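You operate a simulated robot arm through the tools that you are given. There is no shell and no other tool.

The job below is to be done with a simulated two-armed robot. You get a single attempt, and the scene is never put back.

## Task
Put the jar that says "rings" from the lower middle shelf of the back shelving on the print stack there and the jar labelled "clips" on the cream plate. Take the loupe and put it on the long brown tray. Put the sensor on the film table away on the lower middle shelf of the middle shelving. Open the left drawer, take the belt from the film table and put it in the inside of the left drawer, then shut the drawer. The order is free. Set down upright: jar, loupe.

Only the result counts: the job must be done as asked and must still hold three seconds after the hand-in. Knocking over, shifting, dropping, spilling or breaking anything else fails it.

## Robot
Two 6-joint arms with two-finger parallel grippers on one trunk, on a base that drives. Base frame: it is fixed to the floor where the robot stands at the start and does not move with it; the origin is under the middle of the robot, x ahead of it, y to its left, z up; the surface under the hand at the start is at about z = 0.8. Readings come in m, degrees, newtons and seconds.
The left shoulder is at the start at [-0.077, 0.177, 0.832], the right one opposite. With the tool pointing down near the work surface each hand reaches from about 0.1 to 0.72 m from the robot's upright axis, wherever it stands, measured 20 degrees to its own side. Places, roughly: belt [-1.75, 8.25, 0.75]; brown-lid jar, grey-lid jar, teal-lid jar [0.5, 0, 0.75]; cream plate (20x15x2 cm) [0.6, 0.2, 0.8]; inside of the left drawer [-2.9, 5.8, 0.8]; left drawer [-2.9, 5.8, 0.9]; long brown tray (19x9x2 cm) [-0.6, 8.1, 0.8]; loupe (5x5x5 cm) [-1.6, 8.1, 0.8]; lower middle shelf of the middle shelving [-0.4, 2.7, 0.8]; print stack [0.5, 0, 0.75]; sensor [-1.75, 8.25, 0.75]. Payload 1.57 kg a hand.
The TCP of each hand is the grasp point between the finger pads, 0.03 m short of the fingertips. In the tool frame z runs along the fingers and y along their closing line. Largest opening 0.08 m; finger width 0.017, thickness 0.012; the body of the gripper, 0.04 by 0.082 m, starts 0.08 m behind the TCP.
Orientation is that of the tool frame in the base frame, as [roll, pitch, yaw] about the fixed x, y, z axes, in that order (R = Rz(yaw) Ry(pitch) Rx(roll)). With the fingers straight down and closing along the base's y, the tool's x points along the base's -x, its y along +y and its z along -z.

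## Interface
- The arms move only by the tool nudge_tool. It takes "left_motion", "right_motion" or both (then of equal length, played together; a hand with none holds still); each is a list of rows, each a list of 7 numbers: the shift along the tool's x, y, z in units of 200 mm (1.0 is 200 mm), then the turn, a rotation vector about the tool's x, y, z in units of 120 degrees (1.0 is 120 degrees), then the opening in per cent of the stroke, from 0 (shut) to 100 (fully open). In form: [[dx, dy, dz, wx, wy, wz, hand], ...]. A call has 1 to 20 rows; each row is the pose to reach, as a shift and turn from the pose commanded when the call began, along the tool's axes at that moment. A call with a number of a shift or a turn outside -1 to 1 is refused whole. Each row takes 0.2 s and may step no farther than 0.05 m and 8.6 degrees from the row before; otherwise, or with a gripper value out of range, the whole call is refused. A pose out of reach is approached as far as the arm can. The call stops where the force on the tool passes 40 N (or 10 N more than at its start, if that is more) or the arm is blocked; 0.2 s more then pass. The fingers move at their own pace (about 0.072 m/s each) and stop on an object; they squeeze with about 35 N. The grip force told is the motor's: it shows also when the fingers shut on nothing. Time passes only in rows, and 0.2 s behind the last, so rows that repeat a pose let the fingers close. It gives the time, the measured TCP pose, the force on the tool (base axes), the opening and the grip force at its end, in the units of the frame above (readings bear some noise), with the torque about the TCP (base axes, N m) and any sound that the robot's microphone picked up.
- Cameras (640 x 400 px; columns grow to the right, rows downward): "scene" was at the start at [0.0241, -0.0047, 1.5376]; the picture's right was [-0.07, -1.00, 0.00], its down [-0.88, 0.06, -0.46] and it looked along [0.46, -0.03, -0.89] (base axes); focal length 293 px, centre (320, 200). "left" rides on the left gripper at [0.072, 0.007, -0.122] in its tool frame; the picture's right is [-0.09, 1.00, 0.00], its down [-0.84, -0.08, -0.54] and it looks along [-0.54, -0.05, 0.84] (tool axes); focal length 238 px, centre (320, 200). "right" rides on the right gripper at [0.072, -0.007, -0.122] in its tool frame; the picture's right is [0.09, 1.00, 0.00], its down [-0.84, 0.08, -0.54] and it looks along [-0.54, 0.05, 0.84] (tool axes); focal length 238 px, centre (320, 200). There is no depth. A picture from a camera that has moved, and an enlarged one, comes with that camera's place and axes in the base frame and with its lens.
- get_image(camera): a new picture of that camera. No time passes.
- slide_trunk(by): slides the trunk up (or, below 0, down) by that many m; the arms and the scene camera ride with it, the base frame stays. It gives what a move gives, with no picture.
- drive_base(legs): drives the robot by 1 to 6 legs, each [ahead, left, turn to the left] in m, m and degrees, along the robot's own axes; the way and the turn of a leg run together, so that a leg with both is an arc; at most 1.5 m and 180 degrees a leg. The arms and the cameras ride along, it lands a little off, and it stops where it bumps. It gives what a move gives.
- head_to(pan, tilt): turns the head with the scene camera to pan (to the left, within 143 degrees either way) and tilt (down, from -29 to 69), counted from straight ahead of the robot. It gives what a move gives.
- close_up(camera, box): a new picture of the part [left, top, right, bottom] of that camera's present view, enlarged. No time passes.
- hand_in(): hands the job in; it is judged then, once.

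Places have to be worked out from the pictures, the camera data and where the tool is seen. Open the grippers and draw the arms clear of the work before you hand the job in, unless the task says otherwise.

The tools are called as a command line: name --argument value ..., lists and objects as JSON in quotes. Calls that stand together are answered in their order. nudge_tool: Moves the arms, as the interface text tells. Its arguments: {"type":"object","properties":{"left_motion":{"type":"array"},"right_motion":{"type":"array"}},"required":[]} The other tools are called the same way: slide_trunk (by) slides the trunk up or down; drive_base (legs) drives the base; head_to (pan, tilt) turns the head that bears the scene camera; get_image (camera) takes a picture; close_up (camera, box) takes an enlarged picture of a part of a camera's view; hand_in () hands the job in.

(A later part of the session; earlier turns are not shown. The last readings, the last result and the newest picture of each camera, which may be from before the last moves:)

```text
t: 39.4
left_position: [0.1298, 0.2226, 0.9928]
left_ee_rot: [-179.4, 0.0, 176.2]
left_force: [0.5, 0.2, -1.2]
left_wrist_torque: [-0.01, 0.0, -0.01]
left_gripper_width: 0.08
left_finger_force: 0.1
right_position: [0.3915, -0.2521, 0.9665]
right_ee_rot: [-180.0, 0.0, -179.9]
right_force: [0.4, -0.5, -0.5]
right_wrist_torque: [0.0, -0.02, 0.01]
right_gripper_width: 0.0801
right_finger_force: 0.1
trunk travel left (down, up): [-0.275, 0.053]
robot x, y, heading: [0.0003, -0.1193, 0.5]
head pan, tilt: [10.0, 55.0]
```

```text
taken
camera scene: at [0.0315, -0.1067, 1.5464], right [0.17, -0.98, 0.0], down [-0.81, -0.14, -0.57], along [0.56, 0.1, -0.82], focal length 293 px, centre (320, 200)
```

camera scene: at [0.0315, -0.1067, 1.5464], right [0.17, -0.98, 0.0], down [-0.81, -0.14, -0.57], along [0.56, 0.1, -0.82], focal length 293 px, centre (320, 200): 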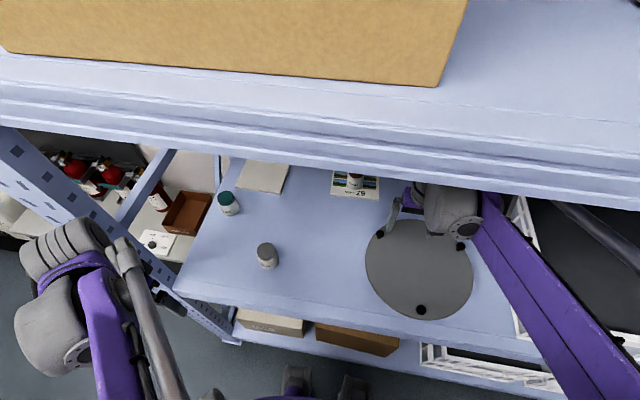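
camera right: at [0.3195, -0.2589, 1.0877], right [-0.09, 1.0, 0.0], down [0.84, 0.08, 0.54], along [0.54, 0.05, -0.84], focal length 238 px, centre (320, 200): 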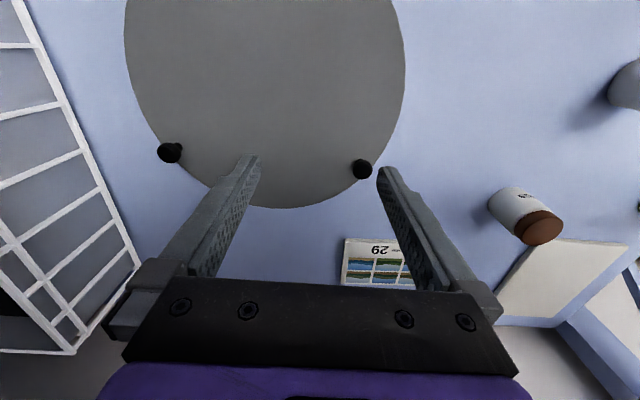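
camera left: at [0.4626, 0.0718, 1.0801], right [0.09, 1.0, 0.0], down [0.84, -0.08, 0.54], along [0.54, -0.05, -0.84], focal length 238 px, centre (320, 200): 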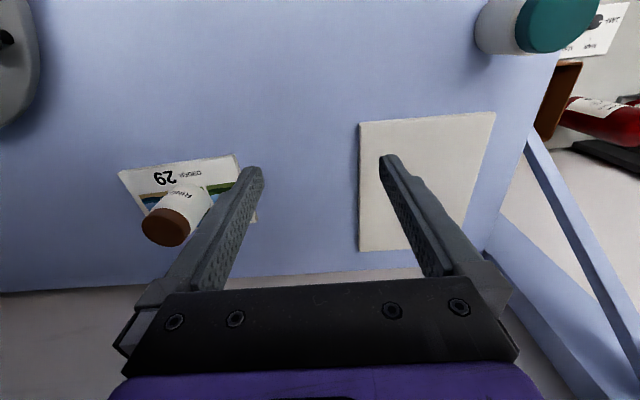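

The reading is off the commanded pose, so the arm may still be settling. I'll hold for a moment, read again, and look closely at the wrist and post.

nudge_tool --left_motion '[[0, 0, 0, 0, 0, 0, 100], [0, 0, 0, 0, 0, 0, 100]]'

close_up --camera "scene" --box '[0, 180, 240, 380]'

get_image --camera "left"

```text
t: 40.0
left_position: [0.1293, 0.2228, 0.9929]
left_ee_rot: [-179.5, 0.0, 176.3]
left_force: [0.0, 0.5, 0.0]
left_wrist_torque: [-0.02, 0.01, 0.02]
left_gripper_width: 0.0799
left_finger_force: 0.0
right_position: [0.3926, -0.252, 0.9672]
right_ee_rot: [179.9, -0.1, 180.0]
right_force: [0.3, 0.5, -0.9]
right_wrist_torque: [0.01, 0.01, 0.0]
right_gripper_width: 0.0798
right_finger_force: 0.0
trunk travel left (down, up): [-0.275, 0.053]
robot x, y, heading: [0.0034, -0.1201, 0.1]
head pan, tilt: [10.0, 55.0]
```

```text
2.00 times, centred on (120, 280) of scene
camera zoom: at [0.0315, -0.1069, 1.5464], right [0.17, -0.98, 0.0], down [-0.81, -0.14, -0.57], along [0.56, 0.1, -0.82], focal length 586 px, centre (720, 40)
```

zoom: 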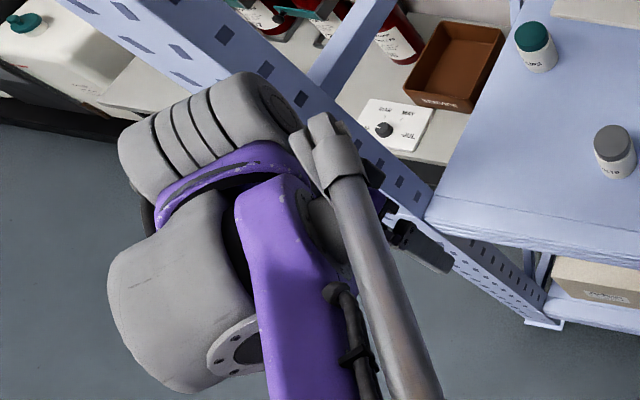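

```text
taken
camera left: at [0.0573, 0.2334, 1.1144], right [0.16, 0.99, -0.01], down [0.83, -0.13, 0.54], along [0.54, -0.09, -0.84], focal length 238 px, centre (320, 200)
```

left: 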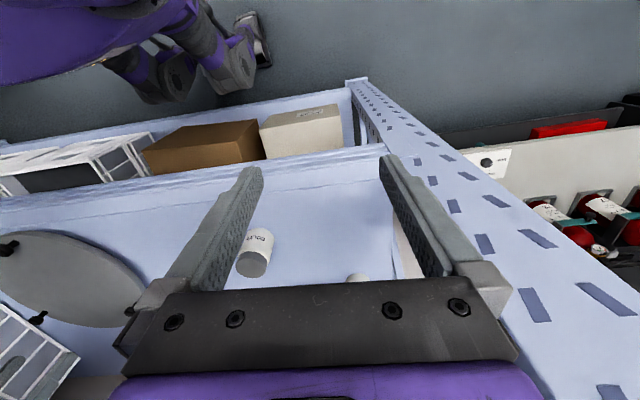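

The forearm is close to the post, so I'll drive the robot straight back 0.35 m to re-tuck the left arm in free space. The right hand leaves the shelf over clear surface, as its fingertips stay well above everything there.

drive_base --legs '[[-0.35, 0, 0]]'

get_image --camera "scene"

```text
t: 42.3
left_position: [-0.2178, 0.2228, 0.9928]
left_ee_rot: [-179.5, 0.0, 176.3]
left_force: [0.7, -0.2, -1.4]
left_wrist_torque: [-0.01, 0.02, 0.0]
left_gripper_width: 0.0803
left_finger_force: 0.1
right_position: [0.0435, -0.2532, 0.9671]
right_ee_rot: [180.0, 0.0, 180.0]
right_force: [0.1, -0.4, 0.6]
right_wrist_torque: [-0.01, 0.01, -0.06]
right_gripper_width: 0.0805
right_finger_force: 0.0
trunk travel left (down, up): [-0.275, 0.053]
robot x, y, heading: [-0.3481, -0.1208, -0.0]
head pan, tilt: [10.0, 55.0]
```

```text
taken
camera scene: at [-0.317, -0.1071, 1.5464], right [0.17, -0.98, 0.0], down [-0.81, -0.14, -0.57], along [0.56, 0.1, -0.82], focal length 293 px, centre (320, 200)
```

scene: 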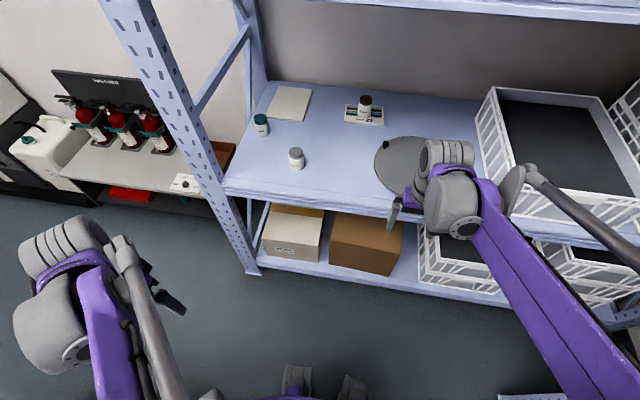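

From here I have a clear overview and the jars are untouched. I'll tuck the left hand further out and back in free space.

nudge_tool --left_motion '[[0.05, 0.15, 0, 0, 0, 0, 100], [0.1, 0.3, 0, 0, 0, 0, 100], [0.15, 0.45, 0, 0, 0, 0, 100], [0.2, 0.55, 0, 0, 0, 0, 100], [0.2, 0.55, 0, 0, 0, 0, 100]]'

get_image --camera "scene"

```text
t: 42.9
left_position: [-0.2013, 0.2353, 0.9847]
left_ee_rot: [-177.9, 0.3, 165.2]
left_force: [-0.1, 0.3, 0.1]
left_wrist_torque: [0.02, -0.01, 0.0]
left_gripper_width: 0.0801
left_finger_force: 0.1
right_position: [0.0435, -0.2527, 0.9663]
right_ee_rot: [-180.0, 0.0, -180.0]
right_force: [-0.2, 0.4, 0.3]
right_wrist_torque: [-0.02, 0.0, -0.01]
right_gripper_width: 0.0798
right_finger_force: 0.0
trunk travel left (down, up): [-0.275, 0.053]
robot x, y, heading: [-0.3508, -0.12, 0.0]
head pan, tilt: [10.0, 55.0]
stopped in row 3 (left hand): the arm was blocked; the commanded pose is now the measured one
```

```text
taken
camera scene: at [-0.3166, -0.1066, 1.5464], right [0.17, -0.98, 0.0], down [-0.81, -0.14, -0.57], along [0.56, 0.1, -0.82], focal length 293 px, centre (320, 200)
```

scene: 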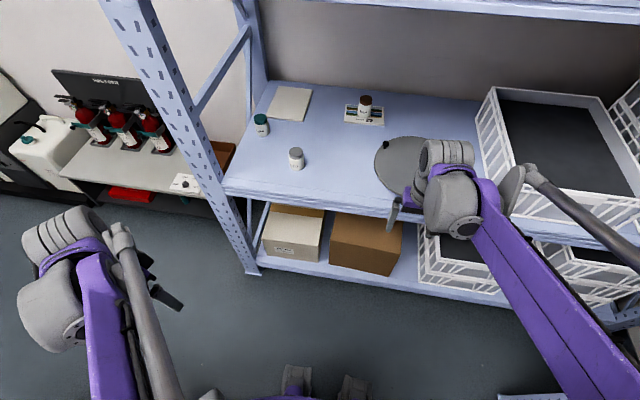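

The left arm has hit its own limit but is well tucked, and the post's front sits at x≈0.207, y 0.31–0.40. I'll shift left 0.17 m and then go forward 0.33 m, so the right arm reaches both the CLIPS jar and the plate.

drive_base --legs '[[0, 0.17, 0], [0.2, 0, 0]]'

get_image --camera "scene"

get_image --camera "left"

```text
t: 44.4
left_position: [-0.2023, 0.3224, 0.9829]
left_ee_rot: [-177.8, 0.4, 165.3]
left_force: [-0.1, 0.1, 0.4]
left_wrist_torque: [-0.01, 0.01, 0.0]
left_gripper_width: 0.0798
left_finger_force: 0.0
right_position: [0.0462, -0.1669, 0.9672]
right_ee_rot: [179.9, 0.0, -179.9]
right_force: [-0.4, 1.1, 0.7]
right_wrist_torque: [0.01, -0.02, 0.02]
right_gripper_width: 0.0799
right_finger_force: 0.2
trunk travel left (down, up): [-0.275, 0.053]
robot x, y, heading: [-0.3439, -0.0348, 0.2]
head pan, tilt: [10.0, 55.0]
stopped in leg 1: the robot was blocked; the commanded pose is now the measured one
```

```text
taken
camera scene: at [-0.3156, -0.0212, 1.5463], right [0.18, -0.98, 0.0], down [-0.81, -0.15, -0.57], along [0.56, 0.1, -0.82], focal length 293 px, centre (320, 200)
```

scene: 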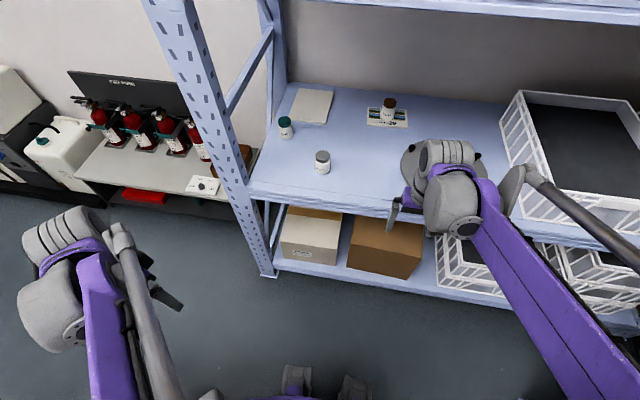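

```text
taken
camera left: at [-0.2691, 0.3496, 1.105], right [0.34, 0.94, -0.04], down [0.79, -0.27, 0.55], along [0.51, -0.21, -0.84], focal length 238 px, centre (320, 200)
```

left: 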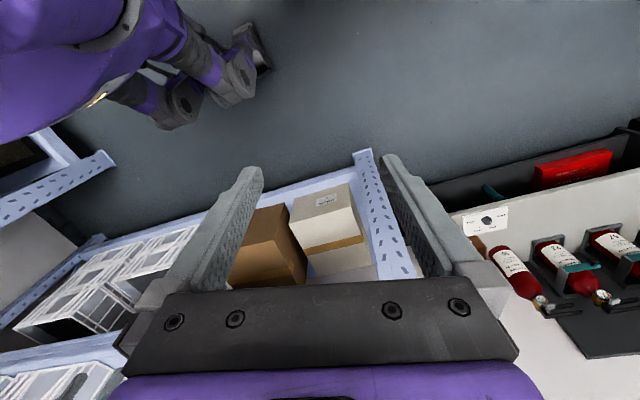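

The drive was blocked after 8.5 cm to the left. I'll look left to see what is there.

head_to --pan 80 --tilt 40

get_image --camera "scene"

head_to --pan 135 --tilt 40

get_image --camera "scene"

```text
t: 45.8
left_position: [-0.2016, 0.319, 0.985]
left_ee_rot: [-177.9, 0.3, 165.4]
left_force: [-0.8, -0.4, -0.8]
left_wrist_torque: [-0.01, 0.06, -0.03]
left_gripper_width: 0.0796
left_finger_force: 0.1
right_position: [0.0446, -0.1677, 0.9675]
right_ee_rot: [-179.9, 0.0, -179.8]
right_force: [-0.1, 0.6, 0.4]
right_wrist_torque: [0.0, 0.02, -0.02]
right_gripper_width: 0.0799
right_finger_force: 0.0
trunk travel left (down, up): [-0.275, 0.053]
robot x, y, heading: [-0.3437, -0.0358, 0.3]
head pan, tilt: [80.0, 40.0]
```

```text
taken
camera scene: at [-0.3722, 0.0479, 1.567], right [0.99, -0.17, 0.0], down [-0.11, -0.63, -0.77], along [0.13, 0.75, -0.64], focal length 293 px, centre (320, 200)
```

scene: 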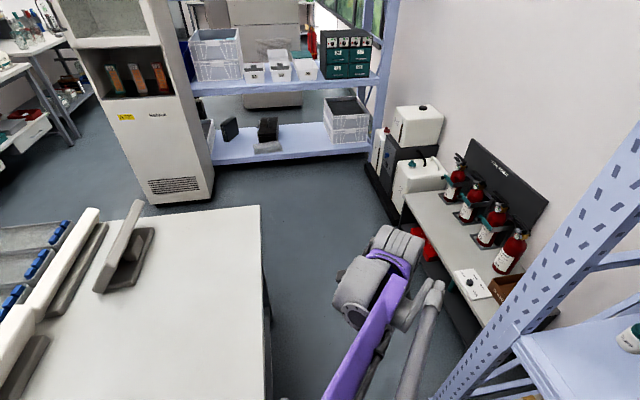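

```text
t: 47.1
left_position: [-0.2003, 0.3197, 0.9846]
left_ee_rot: [-177.9, 0.3, 165.4]
left_force: [0.8, 0.6, 0.0]
left_wrist_torque: [-0.01, 0.02, 0.02]
left_gripper_width: 0.0801
left_finger_force: 0.0
right_position: [0.0448, -0.1684, 0.9669]
right_ee_rot: [180.0, 0.0, -179.8]
right_force: [-0.2, 0.3, -0.6]
right_wrist_torque: [0.01, 0.02, 0.01]
right_gripper_width: 0.08
right_finger_force: 0.0
trunk travel left (down, up): [-0.275, 0.053]
robot x, y, heading: [-0.3474, -0.0335, 0.2]
head pan, tilt: [135.0, 40.0]
```

```text
taken
camera scene: at [-0.447, 0.0241, 1.567], right [0.71, 0.71, 0.0], down [0.46, -0.45, -0.77], along [-0.54, 0.54, -0.64], focal length 293 px, centre (320, 200)
```

scene: 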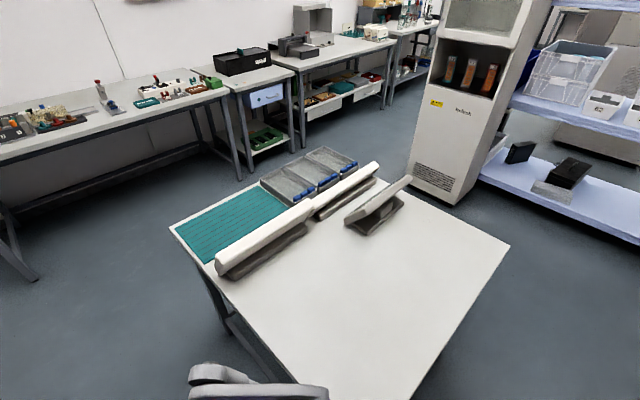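

A work table stands behind-left (x -1.45 to -0.455, y above 0.18), and the base touched its edge. I'll go forward first and then left, away from that table.

drive_base --legs '[[0.315, 0, 0]]'

head_to --pan 45 --tilt 50

get_image --camera "scene"

get_image --camera "left"

```text
t: 49.2
left_position: [0.1135, 0.318, 0.9824]
left_ee_rot: [-177.9, 0.3, 164.9]
left_force: [-0.6, 0.0, -0.9]
left_wrist_torque: [0.02, 0.0, -0.02]
left_gripper_width: 0.0798
left_finger_force: 0.0
right_position: [0.3568, -0.1713, 0.9671]
right_ee_rot: [180.0, 0.0, 179.7]
right_force: [-0.2, 0.4, 0.6]
right_wrist_torque: [0.0, 0.01, 0.01]
right_gripper_width: 0.0798
right_finger_force: 0.1
trunk travel left (down, up): [-0.275, 0.053]
robot x, y, heading: [-0.0329, -0.0367, -0.1]
head pan, tilt: [135.0, 40.0]
```

```text
t: 50.8
left_position: [0.1132, 0.3173, 0.9836]
left_ee_rot: [-177.9, 0.4, 164.9]
left_force: [-0.1, 0.0, 0.9]
left_wrist_torque: [0.01, -0.01, 0.0]
left_gripper_width: 0.0798
left_finger_force: 0.0
right_position: [0.3568, -0.172, 0.9664]
right_ee_rot: [-179.9, 0.0, 179.7]
right_force: [0.0, -0.2, -0.4]
right_wrist_torque: [-0.02, 0.01, 0.03]
right_gripper_width: 0.0803
right_finger_force: 0.0
trunk travel left (down, up): [-0.275, 0.053]
robot x, y, heading: [-0.0386, -0.0349, -0.3]
head pan, tilt: [45.0, 50.0]
```

```text
taken
camera scene: at [-0.0198, 0.0181, 1.5529], right [0.7, -0.71, 0.0], down [-0.54, -0.54, -0.64], along [0.46, 0.45, -0.77], focal length 293 px, centre (320, 200)
```

scene: 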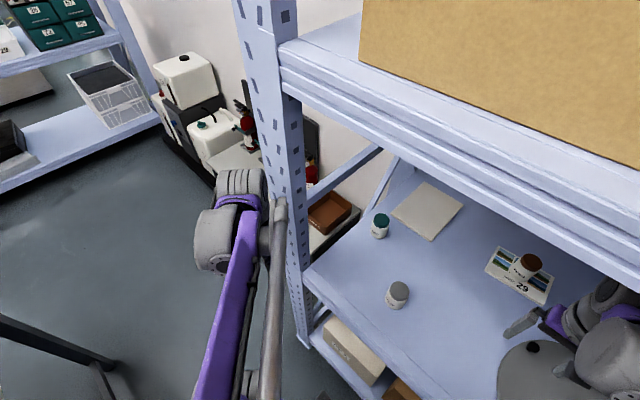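

```text
taken
camera left: at [0.0465, 0.347, 1.1055], right [0.35, 0.94, -0.04], down [0.79, -0.27, 0.55], along [0.5, -0.22, -0.84], focal length 238 px, centre (320, 200)
```

left: 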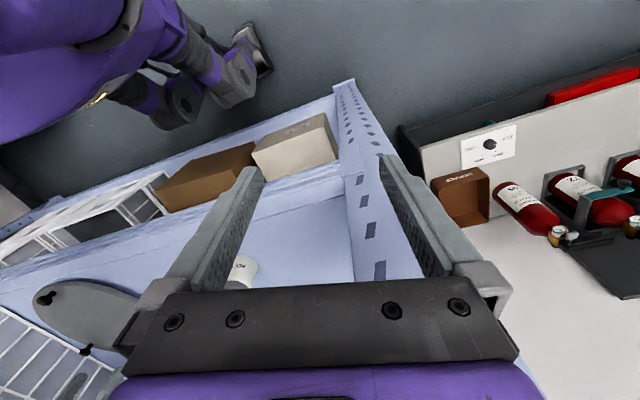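

The left wrist passes just in front of the post and moving left takes it clear. I'll shift left 0.085 m.

drive_base --legs '[[0, 0.085, 0]]'

get_image --camera "scene"

get_image --camera "right"

```text
t: 52.2
left_position: [0.1136, 0.4027, 0.9844]
left_ee_rot: [-177.9, 0.4, 164.9]
left_force: [-0.5, 0.0, 0.6]
left_wrist_torque: [0.03, 0.02, -0.02]
left_gripper_width: 0.08
left_finger_force: 0.0
right_position: [0.3575, -0.0871, 0.967]
right_ee_rot: [180.0, 0.0, 179.6]
right_force: [0.6, -0.8, 0.1]
right_wrist_torque: [0.02, -0.01, -0.03]
right_gripper_width: 0.0802
right_finger_force: 0.1
trunk travel left (down, up): [-0.275, 0.053]
robot x, y, heading: [-0.035, 0.048, -0.2]
head pan, tilt: [45.0, 50.0]
```

```text
taken
camera scene: at [-0.0193, 0.1026, 1.5529], right [0.7, -0.71, 0.0], down [-0.54, -0.54, -0.64], along [0.46, 0.45, -0.77], focal length 293 px, centre (320, 200)
```

scene: 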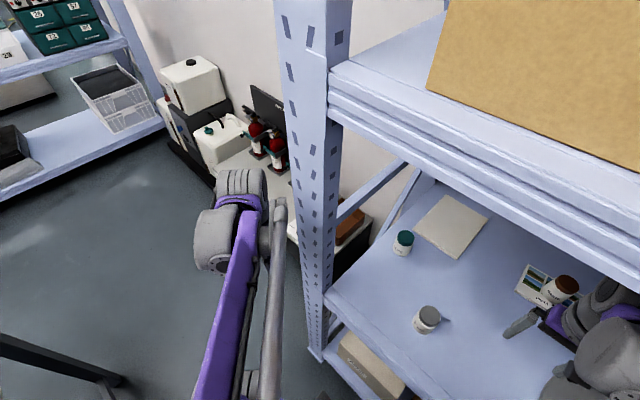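

```text
taken
camera right: at [0.2846, -0.0936, 1.0876], right [-0.09, 1.0, 0.0], down [0.84, 0.07, 0.54], along [0.54, 0.05, -0.84], focal length 238 px, centre (320, 200)
```

right: 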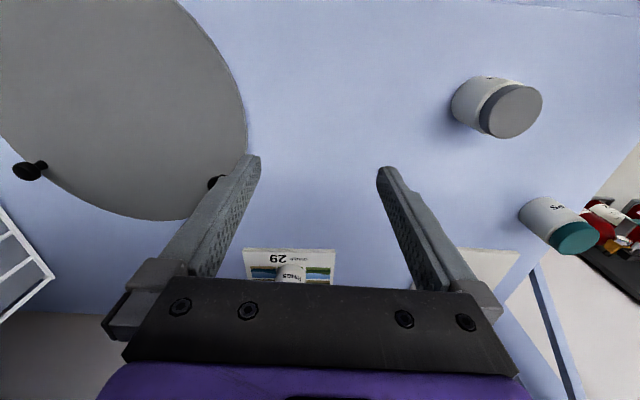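

The CLIPS jar lid is at about (0.457, 0.247) and the BOLTS jar at (0.318, 0.089). I'll move the right hand high over to the CLIPS jar in two stages.

nudge_tool --right_motion '[[-0.04, 0.1, 0, 0, 0, 0, 100], [-0.09, 0.28, 0, 0, 0, 0, 100], [-0.14, 0.46, 0.01, 0, 0, 0, 100], [-0.19, 0.64, 0.02, 0, 0, 0, 100], [-0.23, 0.77, 0.03, 0, 0, 0, 100], [-0.25, 0.83, 0.03, 0, 0, 0, 100]]'

get_image --camera "right"

get_image --camera "scene"

```text
t: 53.6
left_position: [0.1147, 0.4012, 0.9845]
left_ee_rot: [-178.0, 0.2, 165.0]
left_force: [0.3, 0.6, 0.1]
left_wrist_torque: [0.0, 0.04, -0.02]
left_gripper_width: 0.08
left_finger_force: 0.1
right_position: [0.4089, 0.0788, 0.9622]
right_ee_rot: [-179.9, 0.0, 179.7]
right_force: [-0.3, -0.6, -0.5]
right_wrist_torque: [-0.01, 0.0, 0.01]
right_gripper_width: 0.0801
right_finger_force: 0.0
trunk travel left (down, up): [-0.275, 0.053]
robot x, y, heading: [-0.0321, 0.0496, -0.3]
head pan, tilt: [45.0, 50.0]
```

```text
taken
camera right: at [0.3366, 0.0719, 1.0823], right [-0.09, 1.0, 0.0], down [0.84, 0.07, 0.54], along [0.54, 0.05, -0.84], focal length 238 px, centre (320, 200)
```

right: 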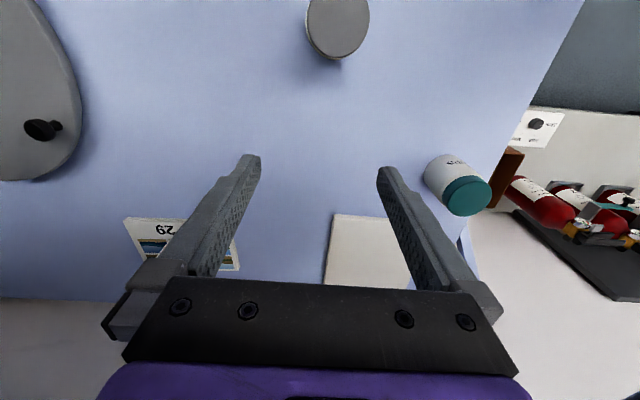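

```text
taken
camera scene: at [-0.0192, 0.1025, 1.5529], right [0.7, -0.71, 0.0], down [-0.54, -0.54, -0.64], along [0.46, 0.45, -0.77], focal length 293 px, centre (320, 200)
```

scene: 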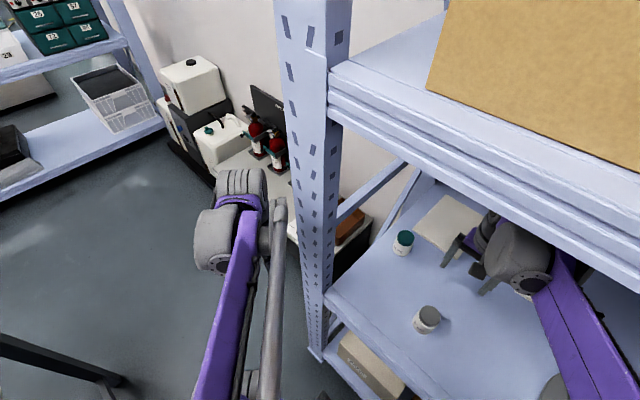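

The teal lid is now at (0.457, 0.243). I'll continue to directly above it.

nudge_tool --right_motion '[[-0.04, 0.12, 0.01, 0, 0, 0, 100], [-0.09, 0.3, 0.02, 0, 0, 0, 100], [-0.14, 0.48, 0.03, 0, 0, 0, 100], [-0.19, 0.64, 0.035, 0, 0, 0, 100], [-0.22, 0.76, 0.035, 0, 0, 0, 100], [-0.24, 0.82, 0.035, 0, 0, 0, 100], [-0.24, 0.82, 0.035, 0, 0, 0, 100]]'

get_image --camera "right"

get_image --camera "scene"

```text
t: 55.2
left_position: [0.1144, 0.402, 0.9847]
left_ee_rot: [-178.0, 0.4, 165.0]
left_force: [0.2, 1.0, -0.9]
left_wrist_torque: [-0.03, 0.0, 0.0]
left_gripper_width: 0.0802
left_finger_force: 0.1
right_position: [0.4583, 0.2416, 0.9554]
right_ee_rot: [-179.9, 0.0, 179.7]
right_force: [-0.6, -0.2, -0.2]
right_wrist_torque: [0.01, 0.01, 0.0]
right_gripper_width: 0.0801
right_finger_force: 0.0
trunk travel left (down, up): [-0.275, 0.053]
robot x, y, heading: [-0.0343, 0.049, -0.2]
head pan, tilt: [45.0, 50.0]
```

```text
taken
camera right: at [0.3853, 0.2347, 1.0755], right [-0.09, 1.0, 0.0], down [0.84, 0.07, 0.54], along [0.54, 0.05, -0.84], focal length 238 px, centre (320, 200)
```

right: 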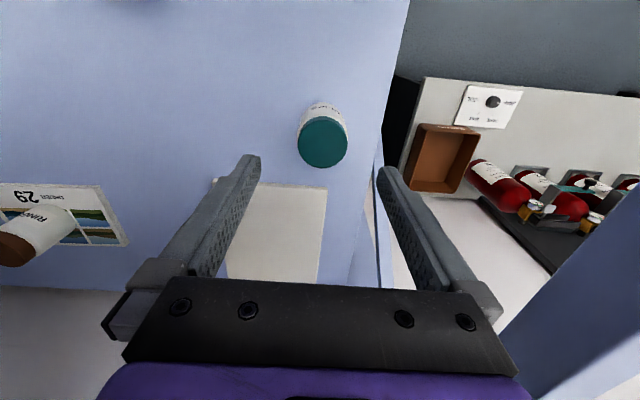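

```text
taken
camera scene: at [-0.0194, 0.1022, 1.5529], right [0.7, -0.71, 0.0], down [-0.54, -0.54, -0.64], along [0.46, 0.45, -0.77], focal length 293 px, centre (320, 200)
```

scene: 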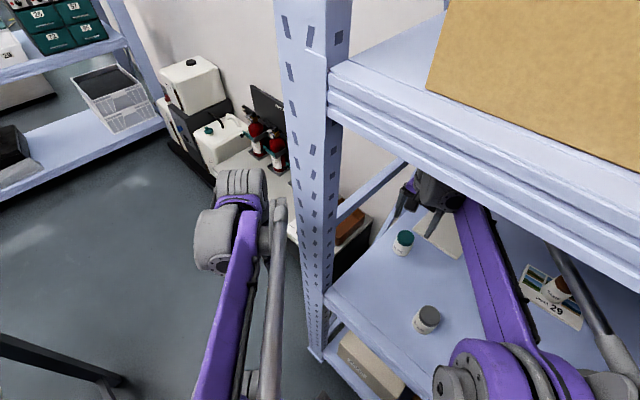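

The jar is centred under the right hand at (0.4575, 0.2436). I'll descend to TCP z≈0.838 and close the fingers.

nudge_tool --right_motion '[[0, 0.005, 0.15, 0, 0, 0, 100], [0.004, 0.01, 0.3, 0, 0, 0, 100], [0.004, 0.01, 0.45, 0, 0, 0, 100], [0.004, 0.01, 0.55, 0, 0, 0, 100], [0.004, 0.01, 0.585, 0, 0, 0, 100], [0.004, 0.01, 0.585, 0, 0, 0, 100]]'

get_image --camera "right"

```text
t: 56.6
left_position: [0.1143, 0.4035, 0.9846]
left_ee_rot: [-177.9, 0.3, 165.0]
left_force: [-0.2, -0.2, -0.1]
left_wrist_torque: [0.0, -0.02, -0.01]
left_gripper_width: 0.0797
left_finger_force: 0.1
right_position: [0.4558, 0.2451, 0.8381]
right_ee_rot: [179.9, 0.0, 179.8]
right_force: [-0.2, -0.1, 0.1]
right_wrist_torque: [0.02, 0.03, 0.02]
right_gripper_width: 0.08
right_finger_force: 0.0
trunk travel left (down, up): [-0.275, 0.053]
robot x, y, heading: [-0.0324, 0.0454, -0.5]
head pan, tilt: [45.0, 50.0]
```

```text
taken
camera right: at [0.3831, 0.2384, 0.9577], right [-0.09, 1.0, 0.0], down [0.84, 0.07, 0.54], along [0.54, 0.05, -0.84], focal length 238 px, centre (320, 200)
```

right: 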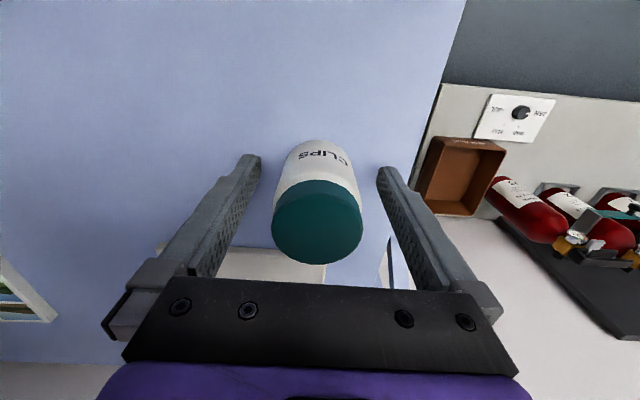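

The CLIPS jar sits between the fingers. I'll close, settle, and lift 2 cm slowly.

nudge_tool --right_motion '[[0, 0, 0, 0, 0, 0, 0], [0, 0, 0, 0, 0, 0, 0], [0, 0, 0, 0, 0, 0, 0], [0, 0, 0, 0, 0, 0, 0], [0, 0, 0, 0, 0, 0, 0], [0, 0, 0, 0, 0, 0, 0]]'

nudge_tool --right_motion '[[0, 0, -0.005, 0, 0, 0, 0], [0, 0, -0.01, 0, 0, 0, 0], [0, 0, -0.02, 0, 0, 0, 0], [0, 0, -0.03, 0, 0, 0, 0], [0, 0, -0.04, 0, 0, 0, 0], [0, 0, -0.05, 0, 0, 0, 0], [0, 0, -0.06, 0, 0, 0, 0], [0, 0, -0.07, 0, 0, 0, 0], [0, 0, -0.08, 0, 0, 0, 0], [0, 0, -0.09, 0, 0, 0, 0], [0, 0, -0.1, 0, 0, 0, 0]]'

get_image --camera "right"

```text
t: 58.0
left_position: [0.1143, 0.4023, 0.9847]
left_ee_rot: [-177.8, 0.3, 165.0]
left_force: [-0.2, -0.1, 0.9]
left_wrist_torque: [-0.02, -0.01, 0.01]
left_gripper_width: 0.0799
left_finger_force: 0.0
right_position: [0.456, 0.2452, 0.8364]
right_ee_rot: [-179.9, 0.0, 179.7]
right_force: [0.0, -0.5, 0.2]
right_wrist_torque: [-0.03, -0.02, 0.02]
right_gripper_width: 0.0491
right_finger_force: 35.2
trunk travel left (down, up): [-0.275, 0.053]
robot x, y, heading: [-0.0336, 0.0479, -0.3]
head pan, tilt: [45.0, 50.0]
```

```text
t: 60.4
left_position: [0.114, 0.4022, 0.9837]
left_ee_rot: [-177.9, 0.3, 164.8]
left_force: [0.2, 0.0, -0.2]
left_wrist_torque: [0.02, -0.02, 0.01]
left_gripper_width: 0.08
left_finger_force: 0.1
right_position: [0.4556, 0.2454, 0.856]
right_ee_rot: [180.0, 0.0, 179.6]
right_force: [0.1, 0.3, -1.8]
right_wrist_torque: [0.0, 0.01, 0.01]
right_gripper_width: 0.0491
right_finger_force: 35.3
trunk travel left (down, up): [-0.275, 0.053]
robot x, y, heading: [-0.0329, 0.0507, -0.1]
head pan, tilt: [45.0, 50.0]
```

```text
taken
camera right: at [0.3843, 0.2379, 0.9778], right [-0.09, 1.0, 0.0], down [0.84, 0.07, 0.54], along [0.54, 0.05, -0.84], focal length 238 px, centre (320, 200)
```

right: 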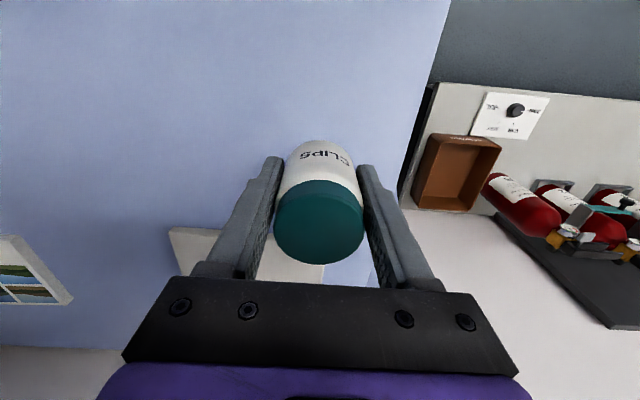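

The CLIPS jar is held with its weight showing. I'll raise it another 3.5 cm and then carry it slowly toward (0.575, 0.145) on the plate.

nudge_tool --right_motion '[[0, 0, -0.01, 0, 0, 0, 0], [0, 0, -0.03, 0, 0, 0, 0], [0, 0, -0.055, 0, 0, 0, 0], [0, 0, -0.08, 0, 0, 0, 0], [0, 0, -0.105, 0, 0, 0, 0], [0, 0, -0.13, 0, 0, 0, 0], [0, 0, -0.155, 0, 0, 0, 0], [0, 0, -0.17, 0, 0, 0, 0], [0, 0, -0.175, 0, 0, 0, 0]]'

nudge_tool --right_motion '[[-0.01, -0.008, 0, 0, 0, 0, 0], [-0.03, -0.025, 0, 0, 0, 0, 0], [-0.06, -0.05, 0, 0, 0, 0, 0], [-0.1, -0.084, 0, 0, 0, 0, 0], [-0.15, -0.126, 0, 0, 0, 0, 0], [-0.2, -0.168, 0, 0, 0, 0, 0], [-0.25, -0.21, 0, 0, 0, 0, 0], [-0.3, -0.252, 0, 0, 0, 0, 0], [-0.35, -0.294, 0, 0, 0, 0, 0], [-0.4, -0.336, 0, 0, 0, 0, 0], [-0.45, -0.378, 0, 0, 0, 0, 0], [-0.5, -0.42, 0, 0, 0, 0, 0], [-0.54, -0.454, 0, 0, 0, 0, 0], [-0.57, -0.479, 0, 0, 0, 0, 0], [-0.59, -0.496, 0, 0, 0, 0, 0], [-0.597, -0.502, 0, 0, 0, 0, 0]]'

get_image --camera "right"

get_image --camera "scene"

```text
t: 62.4
left_position: [0.1143, 0.4032, 0.9838]
left_ee_rot: [-178.0, 0.3, 164.9]
left_force: [-0.5, 0.4, 0.2]
left_wrist_torque: [0.0, -0.01, -0.04]
left_gripper_width: 0.08
left_finger_force: 0.0
right_position: [0.4569, 0.244, 0.8921]
right_ee_rot: [-180.0, 0.0, 179.7]
right_force: [0.1, 0.7, -1.8]
right_wrist_torque: [0.03, 0.0, 0.0]
right_gripper_width: 0.049
right_finger_force: 34.9
trunk travel left (down, up): [-0.275, 0.053]
robot x, y, heading: [-0.0357, 0.0476, -0.3]
head pan, tilt: [45.0, 50.0]
```

```text
t: 65.8
left_position: [0.114, 0.4011, 0.9841]
left_ee_rot: [-177.9, 0.3, 164.9]
left_force: [0.1, 0.8, -0.6]
left_wrist_torque: [0.02, 0.02, -0.01]
left_gripper_width: 0.0798
left_finger_force: 0.1
right_position: [0.5748, 0.1434, 0.8922]
right_ee_rot: [180.0, 0.0, 179.7]
right_force: [-0.4, 0.2, -1.6]
right_wrist_torque: [-0.01, -0.01, 0.02]
right_gripper_width: 0.049
right_finger_force: 34.6
trunk travel left (down, up): [-0.275, 0.053]
robot x, y, heading: [-0.0331, 0.0464, -0.3]
head pan, tilt: [45.0, 50.0]
```

```text
taken
camera right: at [0.5024, 0.1368, 1.0123], right [-0.09, 1.0, 0.0], down [0.84, 0.07, 0.54], along [0.54, 0.05, -0.84], focal length 238 px, centre (320, 200)
```

right: 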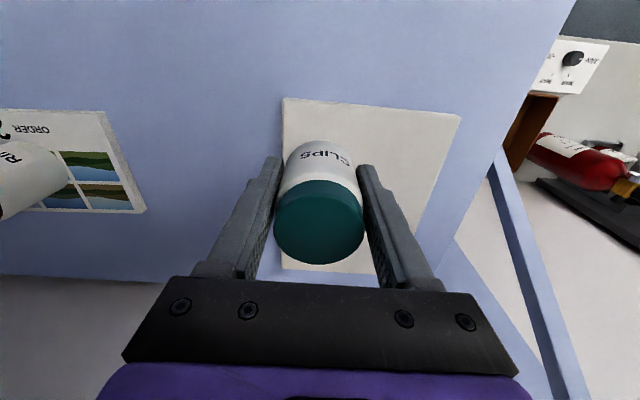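

```text
taken
camera scene: at [-0.0191, 0.1024, 1.5529], right [0.7, -0.71, 0.0], down [-0.54, -0.54, -0.64], along [0.46, 0.45, -0.77], focal length 293 px, centre (320, 200)
```

scene: 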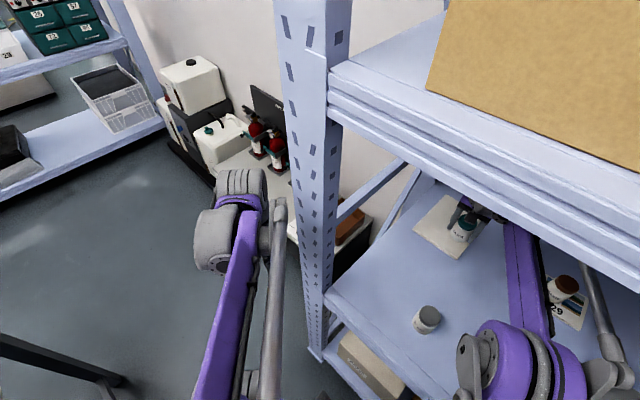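

The jar is over the plate, which spans x 0.537–0.729, y 0.112–0.252. I'll shift 1.6 cm further in from its edge and lower to TCP z≈0.866.

nudge_tool --right_motion '[[-0.005, 0.02, 0, 0, 0, 0, 0], [-0.01, 0.05, 0, 0, 0, 0, 0], [-0.02, 0.075, 0, 0, 0, 0, 0], [-0.02, 0.085, 0, 0, 0, 0, 0], [-0.02, 0.085, 0.01, 0, 0, 0, 0], [-0.02, 0.085, 0.03, 0, 0, 0, 0], [-0.02, 0.085, 0.05, 0, 0, 0, 0], [-0.02, 0.085, 0.07, 0, 0, 0, 0], [-0.02, 0.085, 0.09, 0, 0, 0, 0], [-0.02, 0.085, 0.11, 0, 0, 0, 0], [-0.02, 0.085, 0.12, 0, 0, 0, 0], [-0.02, 0.085, 0.13, 0, 0, 0, 0], [-0.02, 0.085, 0.13, 0, 0, 0, 0]]'

get_image --camera "right"

```text
t: 68.6
left_position: [0.1145, 0.4014, 0.9843]
left_ee_rot: [-177.9, 0.2, 164.9]
left_force: [0.6, 0.6, -0.2]
left_wrist_torque: [0.04, -0.03, -0.05]
left_gripper_width: 0.0801
left_finger_force: 0.0
right_position: [0.579, 0.1593, 0.8653]
right_ee_rot: [180.0, -0.1, 179.7]
right_force: [0.1, 0.1, -1.0]
right_wrist_torque: [-0.02, 0.05, 0.01]
right_gripper_width: 0.049
right_finger_force: 35.1
trunk travel left (down, up): [-0.275, 0.053]
robot x, y, heading: [-0.033, 0.0467, -0.4]
head pan, tilt: [45.0, 50.0]
```

```text
taken
camera right: at [0.5067, 0.1532, 0.9868], right [-0.09, 1.0, 0.0], down [0.84, 0.07, 0.54], along [0.54, 0.05, -0.84], focal length 238 px, centre (320, 200)
```

right: 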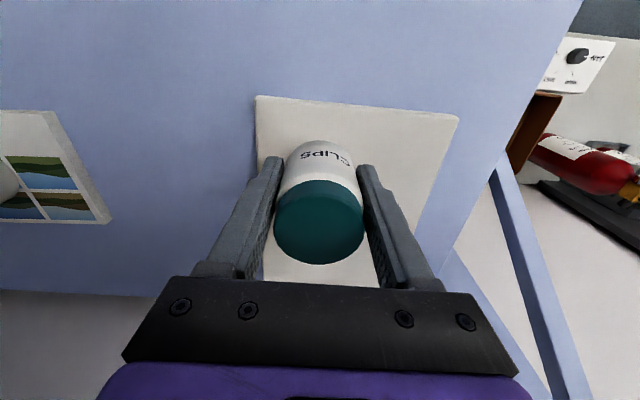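

I'm not touching yet, and the weight is still on the hand. I'll lower it 1 mm per row for 6 mm.

nudge_tool --right_motion '[[0, 0, 0.005, 0, 0, 0, 0], [0, 0, 0.01, 0, 0, 0, 0], [0, 0, 0.015, 0, 0, 0, 0], [0, 0, 0.02, 0, 0, 0, 0], [0, 0, 0.025, 0, 0, 0, 0], [0, 0, 0.025, 0, 0, 0, 0]]'

```text
t: 70.0
left_position: [0.1143, 0.4018, 0.9847]
left_ee_rot: [-177.9, 0.2, 164.9]
left_force: [-0.4, -0.7, -0.8]
left_wrist_torque: [0.04, 0.02, 0.01]
left_gripper_width: 0.0801
left_finger_force: 0.0
right_position: [0.5779, 0.1593, 0.8611]
right_ee_rot: [180.0, 0.0, 179.6]
right_force: [-0.2, 0.8, -1.3]
right_wrist_torque: [0.0, 0.02, 0.02]
right_gripper_width: 0.0489
right_finger_force: 35.0
trunk travel left (down, up): [-0.275, 0.053]
robot x, y, heading: [-0.0328, 0.0515, -0.2]
head pan, tilt: [45.0, 50.0]
```

There is still no contact at z≈0.861. I'll lower 4 mm more.

nudge_tool --right_motion '[[0, 0, 0.005, 0, 0, 0, 0], [0, 0, 0.01, 0, 0, 0, 0], [0, 0, 0.015, 0, 0, 0, 0], [0, 0, 0.02, 0, 0, 0, 0], [0, 0, 0.02, 0, 0, 0, 0]]'

```text
t: 71.2
left_position: [0.1145, 0.4026, 0.9843]
left_ee_rot: [-177.9, 0.3, 164.8]
left_force: [0.6, 0.5, 0.2]
left_wrist_torque: [0.0, -0.04, 0.0]
left_gripper_width: 0.0801
left_finger_force: 0.0
right_position: [0.5787, 0.1607, 0.8564]
right_ee_rot: [-179.9, 0.0, 179.8]
right_force: [0.5, -0.3, -2.0]
right_wrist_torque: [-0.01, 0.01, 0.01]
right_gripper_width: 0.0488
right_finger_force: 35.1
trunk travel left (down, up): [-0.275, 0.053]
robot x, y, heading: [-0.035, 0.0476, -0.3]
head pan, tilt: [45.0, 50.0]
```

The jar still hangs at z≈0.8565. I'll lower a further 4 mm, 1 mm per row.

nudge_tool --right_motion '[[0, 0, 0.005, 0, 0, 0, 0], [0, 0, 0.01, 0, 0, 0, 0], [0, 0, 0.015, 0, 0, 0, 0], [0, 0, 0.015, 0, 0, 0, 0]]'

```text
t: 72.2
left_position: [0.115, 0.4019, 0.9847]
left_ee_rot: [-177.8, 0.2, 164.9]
left_force: [-0.1, -0.1, 0.5]
left_wrist_torque: [0.03, -0.01, -0.02]
left_gripper_width: 0.08
left_finger_force: 0.0
right_position: [0.5783, 0.1601, 0.8528]
right_ee_rot: [-180.0, 0.0, 179.6]
right_force: [-0.2, -0.3, -0.9]
right_wrist_torque: [0.02, 0.05, 0.01]
right_gripper_width: 0.0487
right_finger_force: 34.3
trunk travel left (down, up): [-0.275, 0.053]
robot x, y, heading: [-0.0327, 0.0487, -0.3]
head pan, tilt: [45.0, 50.0]
```

The force is -0.9 N, perhaps just starting to touch. I'll lower 2 mm more.

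nudge_tool --right_motion '[[0, 0, 0.005, 0, 0, 0, 0], [0, 0, 0.01, 0, 0, 0, 0], [0, 0, 0.01, 0, 0, 0, 0]]'

```text
t: 73.0
left_position: [0.1146, 0.4022, 0.9834]
left_ee_rot: [-177.9, 0.4, 164.9]
left_force: [0.1, 0.2, 0.2]
left_wrist_torque: [-0.01, 0.02, -0.02]
left_gripper_width: 0.0801
left_finger_force: 0.0
right_position: [0.58, 0.1605, 0.8523]
right_ee_rot: [180.0, 0.0, 179.8]
right_force: [-0.8, 0.3, -1.4]
right_wrist_torque: [0.0, -0.01, -0.01]
right_gripper_width: 0.0488
right_finger_force: 34.7
trunk travel left (down, up): [-0.275, 0.053]
robot x, y, heading: [-0.0338, 0.0476, -0.5]
head pan, tilt: [45.0, 50.0]
```

There is still no clear upward force. I'll lower 3 mm more.

nudge_tool --right_motion '[[0, 0, 0.005, 0, 0, 0, 0], [0, 0, 0.01, 0, 0, 0, 0], [0, 0, 0.015, 0, 0, 0, 0], [0, 0, 0.015, 0, 0, 0, 0]]'

close_up --camera "scene" --box '[400, 170, 520, 270]'

```text
t: 74.0
left_position: [0.1152, 0.4023, 0.9849]
left_ee_rot: [-177.9, 0.3, 165.0]
left_force: [-0.2, -0.2, 0.3]
left_wrist_torque: [-0.01, -0.04, 0.02]
left_gripper_width: 0.0798
left_finger_force: 0.1
right_position: [0.5794, 0.1606, 0.8484]
right_ee_rot: [-180.0, -0.1, 179.6]
right_force: [-0.5, 0.1, -0.7]
right_wrist_torque: [0.03, 0.0, 0.01]
right_gripper_width: 0.0488
right_finger_force: 34.8
trunk travel left (down, up): [-0.275, 0.053]
robot x, y, heading: [-0.0318, 0.0411, -0.1]
head pan, tilt: [45.0, 50.0]
```

```text
4.00 times, centred on (460, 220) of scene
camera zoom: at [-0.0191, 0.1023, 1.5529], right [0.7, -0.71, 0.0], down [-0.54, -0.54, -0.64], along [0.46, 0.45, -0.77], focal length 1171 px, centre (-240, 120)
```

zoom: 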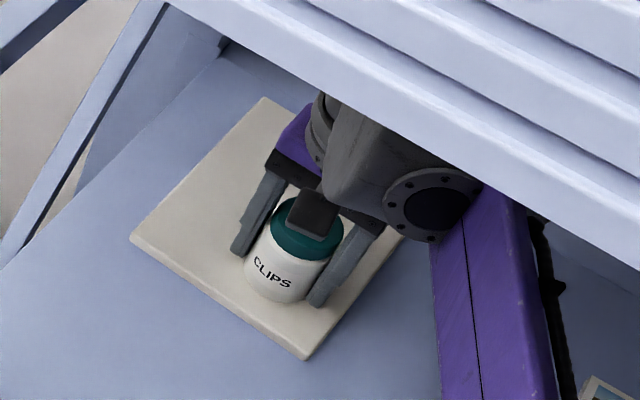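

The close-up shows the jar just above a thin plate. I'll continue lowering 2 mm.

nudge_tool --right_motion '[[0, 0, 0.005, 0, 0, 0, 0], [0, 0, 0.01, 0, 0, 0, 0], [0, 0, 0.01, 0, 0, 0, 0]]'

```text
t: 74.8
left_position: [0.1143, 0.4018, 0.9853]
left_ee_rot: [-178.0, 0.2, 164.9]
left_force: [1.1, -0.1, 0.4]
left_wrist_torque: [-0.01, -0.01, -0.04]
left_gripper_width: 0.0797
left_finger_force: 0.1
right_position: [0.5778, 0.1605, 0.8482]
right_ee_rot: [179.9, 0.1, 179.7]
right_force: [6.0, 2.3, 14.7]
right_wrist_torque: [0.0, -0.18, 0.07]
right_gripper_width: 0.0488
right_finger_force: 35.1
trunk travel left (down, up): [-0.275, 0.053]
robot x, y, heading: [-0.0351, 0.0501, -0.3]
head pan, tilt: [45.0, 50.0]
```

The jar has touched down with 14.7 N, so I'll relieve it slightly and then open the fingers and rise.

nudge_tool --right_motion '[[0, 0, -0.004, 0, 0, 0, 0], [0, 0, -0.006, 0, 0, 0, 0], [0, 0, -0.006, 0, 0, 0, 0]]'

nudge_tool --right_motion '[[0, 0, 0, 0, 0, 0, 66], [0, 0, 0, 0, 0, 0, 75], [0, 0, 0, 0, 0, 0, 90], [0, 0, 0, 0, 0, 0, 100], [0, 0, 0, 0, 0, 0, 100]]'

nudge_tool --right_motion '[[0, 0, -0.05, 0, 0, 0, 100], [0, 0, -0.15, 0, 0, 0, 100], [0, 0, -0.3, 0, 0, 0, 100], [0, 0, -0.45, 0, 0, 0, 100], [0, 0, -0.6, 0, 0, 0, 100], [0, 0, -0.6, 0, 0, 0, 100]]'

get_image --camera "right"

get_image --camera "scene"

```text
t: 75.6
left_position: [0.114, 0.4016, 0.9842]
left_ee_rot: [-178.0, 0.2, 164.8]
left_force: [-0.6, 0.0, 0.4]
left_wrist_torque: [0.01, -0.01, -0.01]
left_gripper_width: 0.0796
left_finger_force: 0.2
right_position: [0.5798, 0.1593, 0.8479]
right_ee_rot: [179.9, 0.0, 179.8]
right_force: [1.1, 0.5, 7.9]
right_wrist_torque: [-0.01, -0.1, 0.03]
right_gripper_width: 0.0487
right_finger_force: 35.5
trunk travel left (down, up): [-0.275, 0.053]
robot x, y, heading: [-0.0353, 0.049, -0.2]
head pan, tilt: [45.0, 50.0]
```

```text
t: 76.8
left_position: [0.1135, 0.4021, 0.983]
left_ee_rot: [-178.0, 0.3, 165.0]
left_force: [-0.5, 0.5, -0.1]
left_wrist_torque: [0.03, -0.02, -0.02]
left_gripper_width: 0.0799
left_finger_force: 0.0
right_position: [0.5795, 0.1605, 0.8474]
right_ee_rot: [-180.0, 0.0, 179.7]
right_force: [0.0, 1.9, 0.9]
right_wrist_torque: [-0.02, 0.01, -0.04]
right_gripper_width: 0.08
right_finger_force: 0.1
trunk travel left (down, up): [-0.275, 0.053]
robot x, y, heading: [-0.0315, 0.0462, 0.1]
head pan, tilt: [45.0, 50.0]
```

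```text
t: 78.2
left_position: [0.1143, 0.4022, 0.9831]
left_ee_rot: [-178.1, 0.3, 164.9]
left_force: [0.5, 0.4, 0.0]
left_wrist_torque: [0.03, 0.02, 0.01]
left_gripper_width: 0.0803
left_finger_force: 0.1
right_position: [0.5747, 0.1607, 0.9684]
right_ee_rot: [-180.0, 0.1, 179.7]
right_force: [1.1, 0.7, 0.7]
right_wrist_torque: [0.0, 0.01, 0.02]
right_gripper_width: 0.0802
right_finger_force: 0.0
trunk travel left (down, up): [-0.275, 0.053]
robot x, y, heading: [-0.0343, 0.0477, -0.4]
head pan, tilt: [45.0, 50.0]
```

```text
taken
camera right: at [0.5034, 0.1535, 1.089], right [-0.09, 1.0, 0.0], down [0.84, 0.07, 0.54], along [0.54, 0.05, -0.84], focal length 238 px, centre (320, 200)
```

right: 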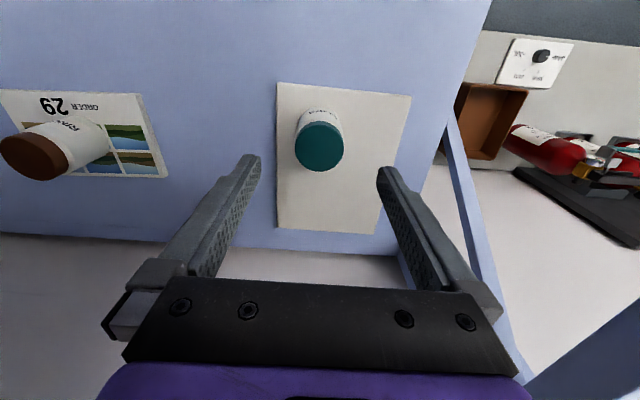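

```text
taken
camera scene: at [-0.0193, 0.1022, 1.5529], right [0.7, -0.71, 0.0], down [-0.54, -0.54, -0.64], along [0.46, 0.45, -0.77], focal length 293 px, centre (320, 200)
```

scene: 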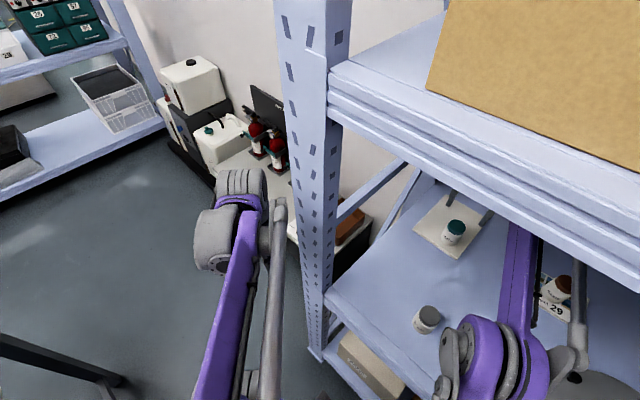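

Both jars are placed upright. I'll retract the right arm back out of the shelf at this height.

nudge_tool --right_motion '[[0.1, 0, -0.05, 0, 0, 0, 100], [0.28, 0, -0.1, 0, 0, 0, 100], [0.46, 0, -0.1, 0, 0, 0, 100], [0.64, 0, -0.1, 0, 0, 0, 100], [0.82, 0, -0.1, 0, 0, 0, 100], [1.0, 0, -0.1, 0, 0, 0, 100]]'

nudge_tool --right_motion '[[0.08, -0.15, 0, 0, 0, 0, 100], [0.16, -0.3, 0, 0, 0, 0, 100], [0.24, -0.46, 0, 0, 0, 0, 100], [0.32, -0.62, 0, 0, 0, 0, 100], [0.4, -0.78, 0, 0, 0, 0, 100], [0.48, -0.94, 0, 0, 0, 0, 100], [0.5, -1.0, 0, 0, 0, 0, 100]]'

head_to --pan 0 --tilt 45

get_image --camera "scene"

```text
t: 79.6
left_position: [0.113, 0.4019, 0.985]
left_ee_rot: [-178.1, 0.3, 165.0]
left_force: [0.4, -0.6, -0.3]
left_wrist_torque: [0.01, -0.03, 0.01]
left_gripper_width: 0.0798
left_finger_force: 0.0
right_position: [0.3751, 0.1609, 0.9864]
right_ee_rot: [179.9, -0.1, 179.6]
right_force: [0.2, -0.5, 0.2]
right_wrist_torque: [-0.01, 0.0, -0.02]
right_gripper_width: 0.0797
right_finger_force: 0.0
trunk travel left (down, up): [-0.275, 0.053]
robot x, y, heading: [-0.0326, 0.0474, 0.0]
head pan, tilt: [45.0, 50.0]
```

```text
t: 81.2
left_position: [0.1145, 0.4027, 0.9834]
left_ee_rot: [-177.9, 0.2, 165.0]
left_force: [-0.2, 0.1, -1.1]
left_wrist_torque: [0.03, 0.02, -0.01]
left_gripper_width: 0.08
left_finger_force: 0.1
right_position: [0.2757, -0.0376, 0.9895]
right_ee_rot: [180.0, -0.1, 179.8]
right_force: [0.8, 0.8, 0.2]
right_wrist_torque: [0.03, -0.03, -0.02]
right_gripper_width: 0.0799
right_finger_force: 0.1
trunk travel left (down, up): [-0.275, 0.053]
robot x, y, heading: [-0.0327, 0.0465, -0.1]
head pan, tilt: [45.0, 50.0]
```

```text
t: 82.3
left_position: [0.1148, 0.4016, 0.9853]
left_ee_rot: [-177.9, 0.3, 164.9]
left_force: [-0.2, -0.1, 0.1]
left_wrist_torque: [0.0, 0.01, -0.01]
left_gripper_width: 0.08
left_finger_force: 0.1
right_position: [0.2774, -0.0366, 0.9895]
right_ee_rot: [-179.9, 0.0, 179.7]
right_force: [0.5, -0.3, -0.1]
right_wrist_torque: [-0.05, 0.0, -0.01]
right_gripper_width: 0.0802
right_finger_force: 0.1
trunk travel left (down, up): [-0.275, 0.053]
robot x, y, heading: [-0.0347, 0.045, -0.4]
head pan, tilt: [0.0, 45.0]
```

```text
taken
camera scene: at [0.0073, 0.0478, 1.5598], right [0.0, -1.0, 0.0], down [-0.71, 0.0, -0.71], along [0.71, 0.0, -0.71], focal length 293 px, centre (320, 200)
```

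scene: 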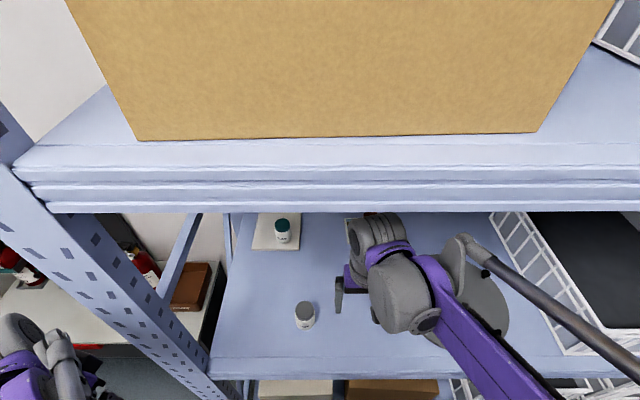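

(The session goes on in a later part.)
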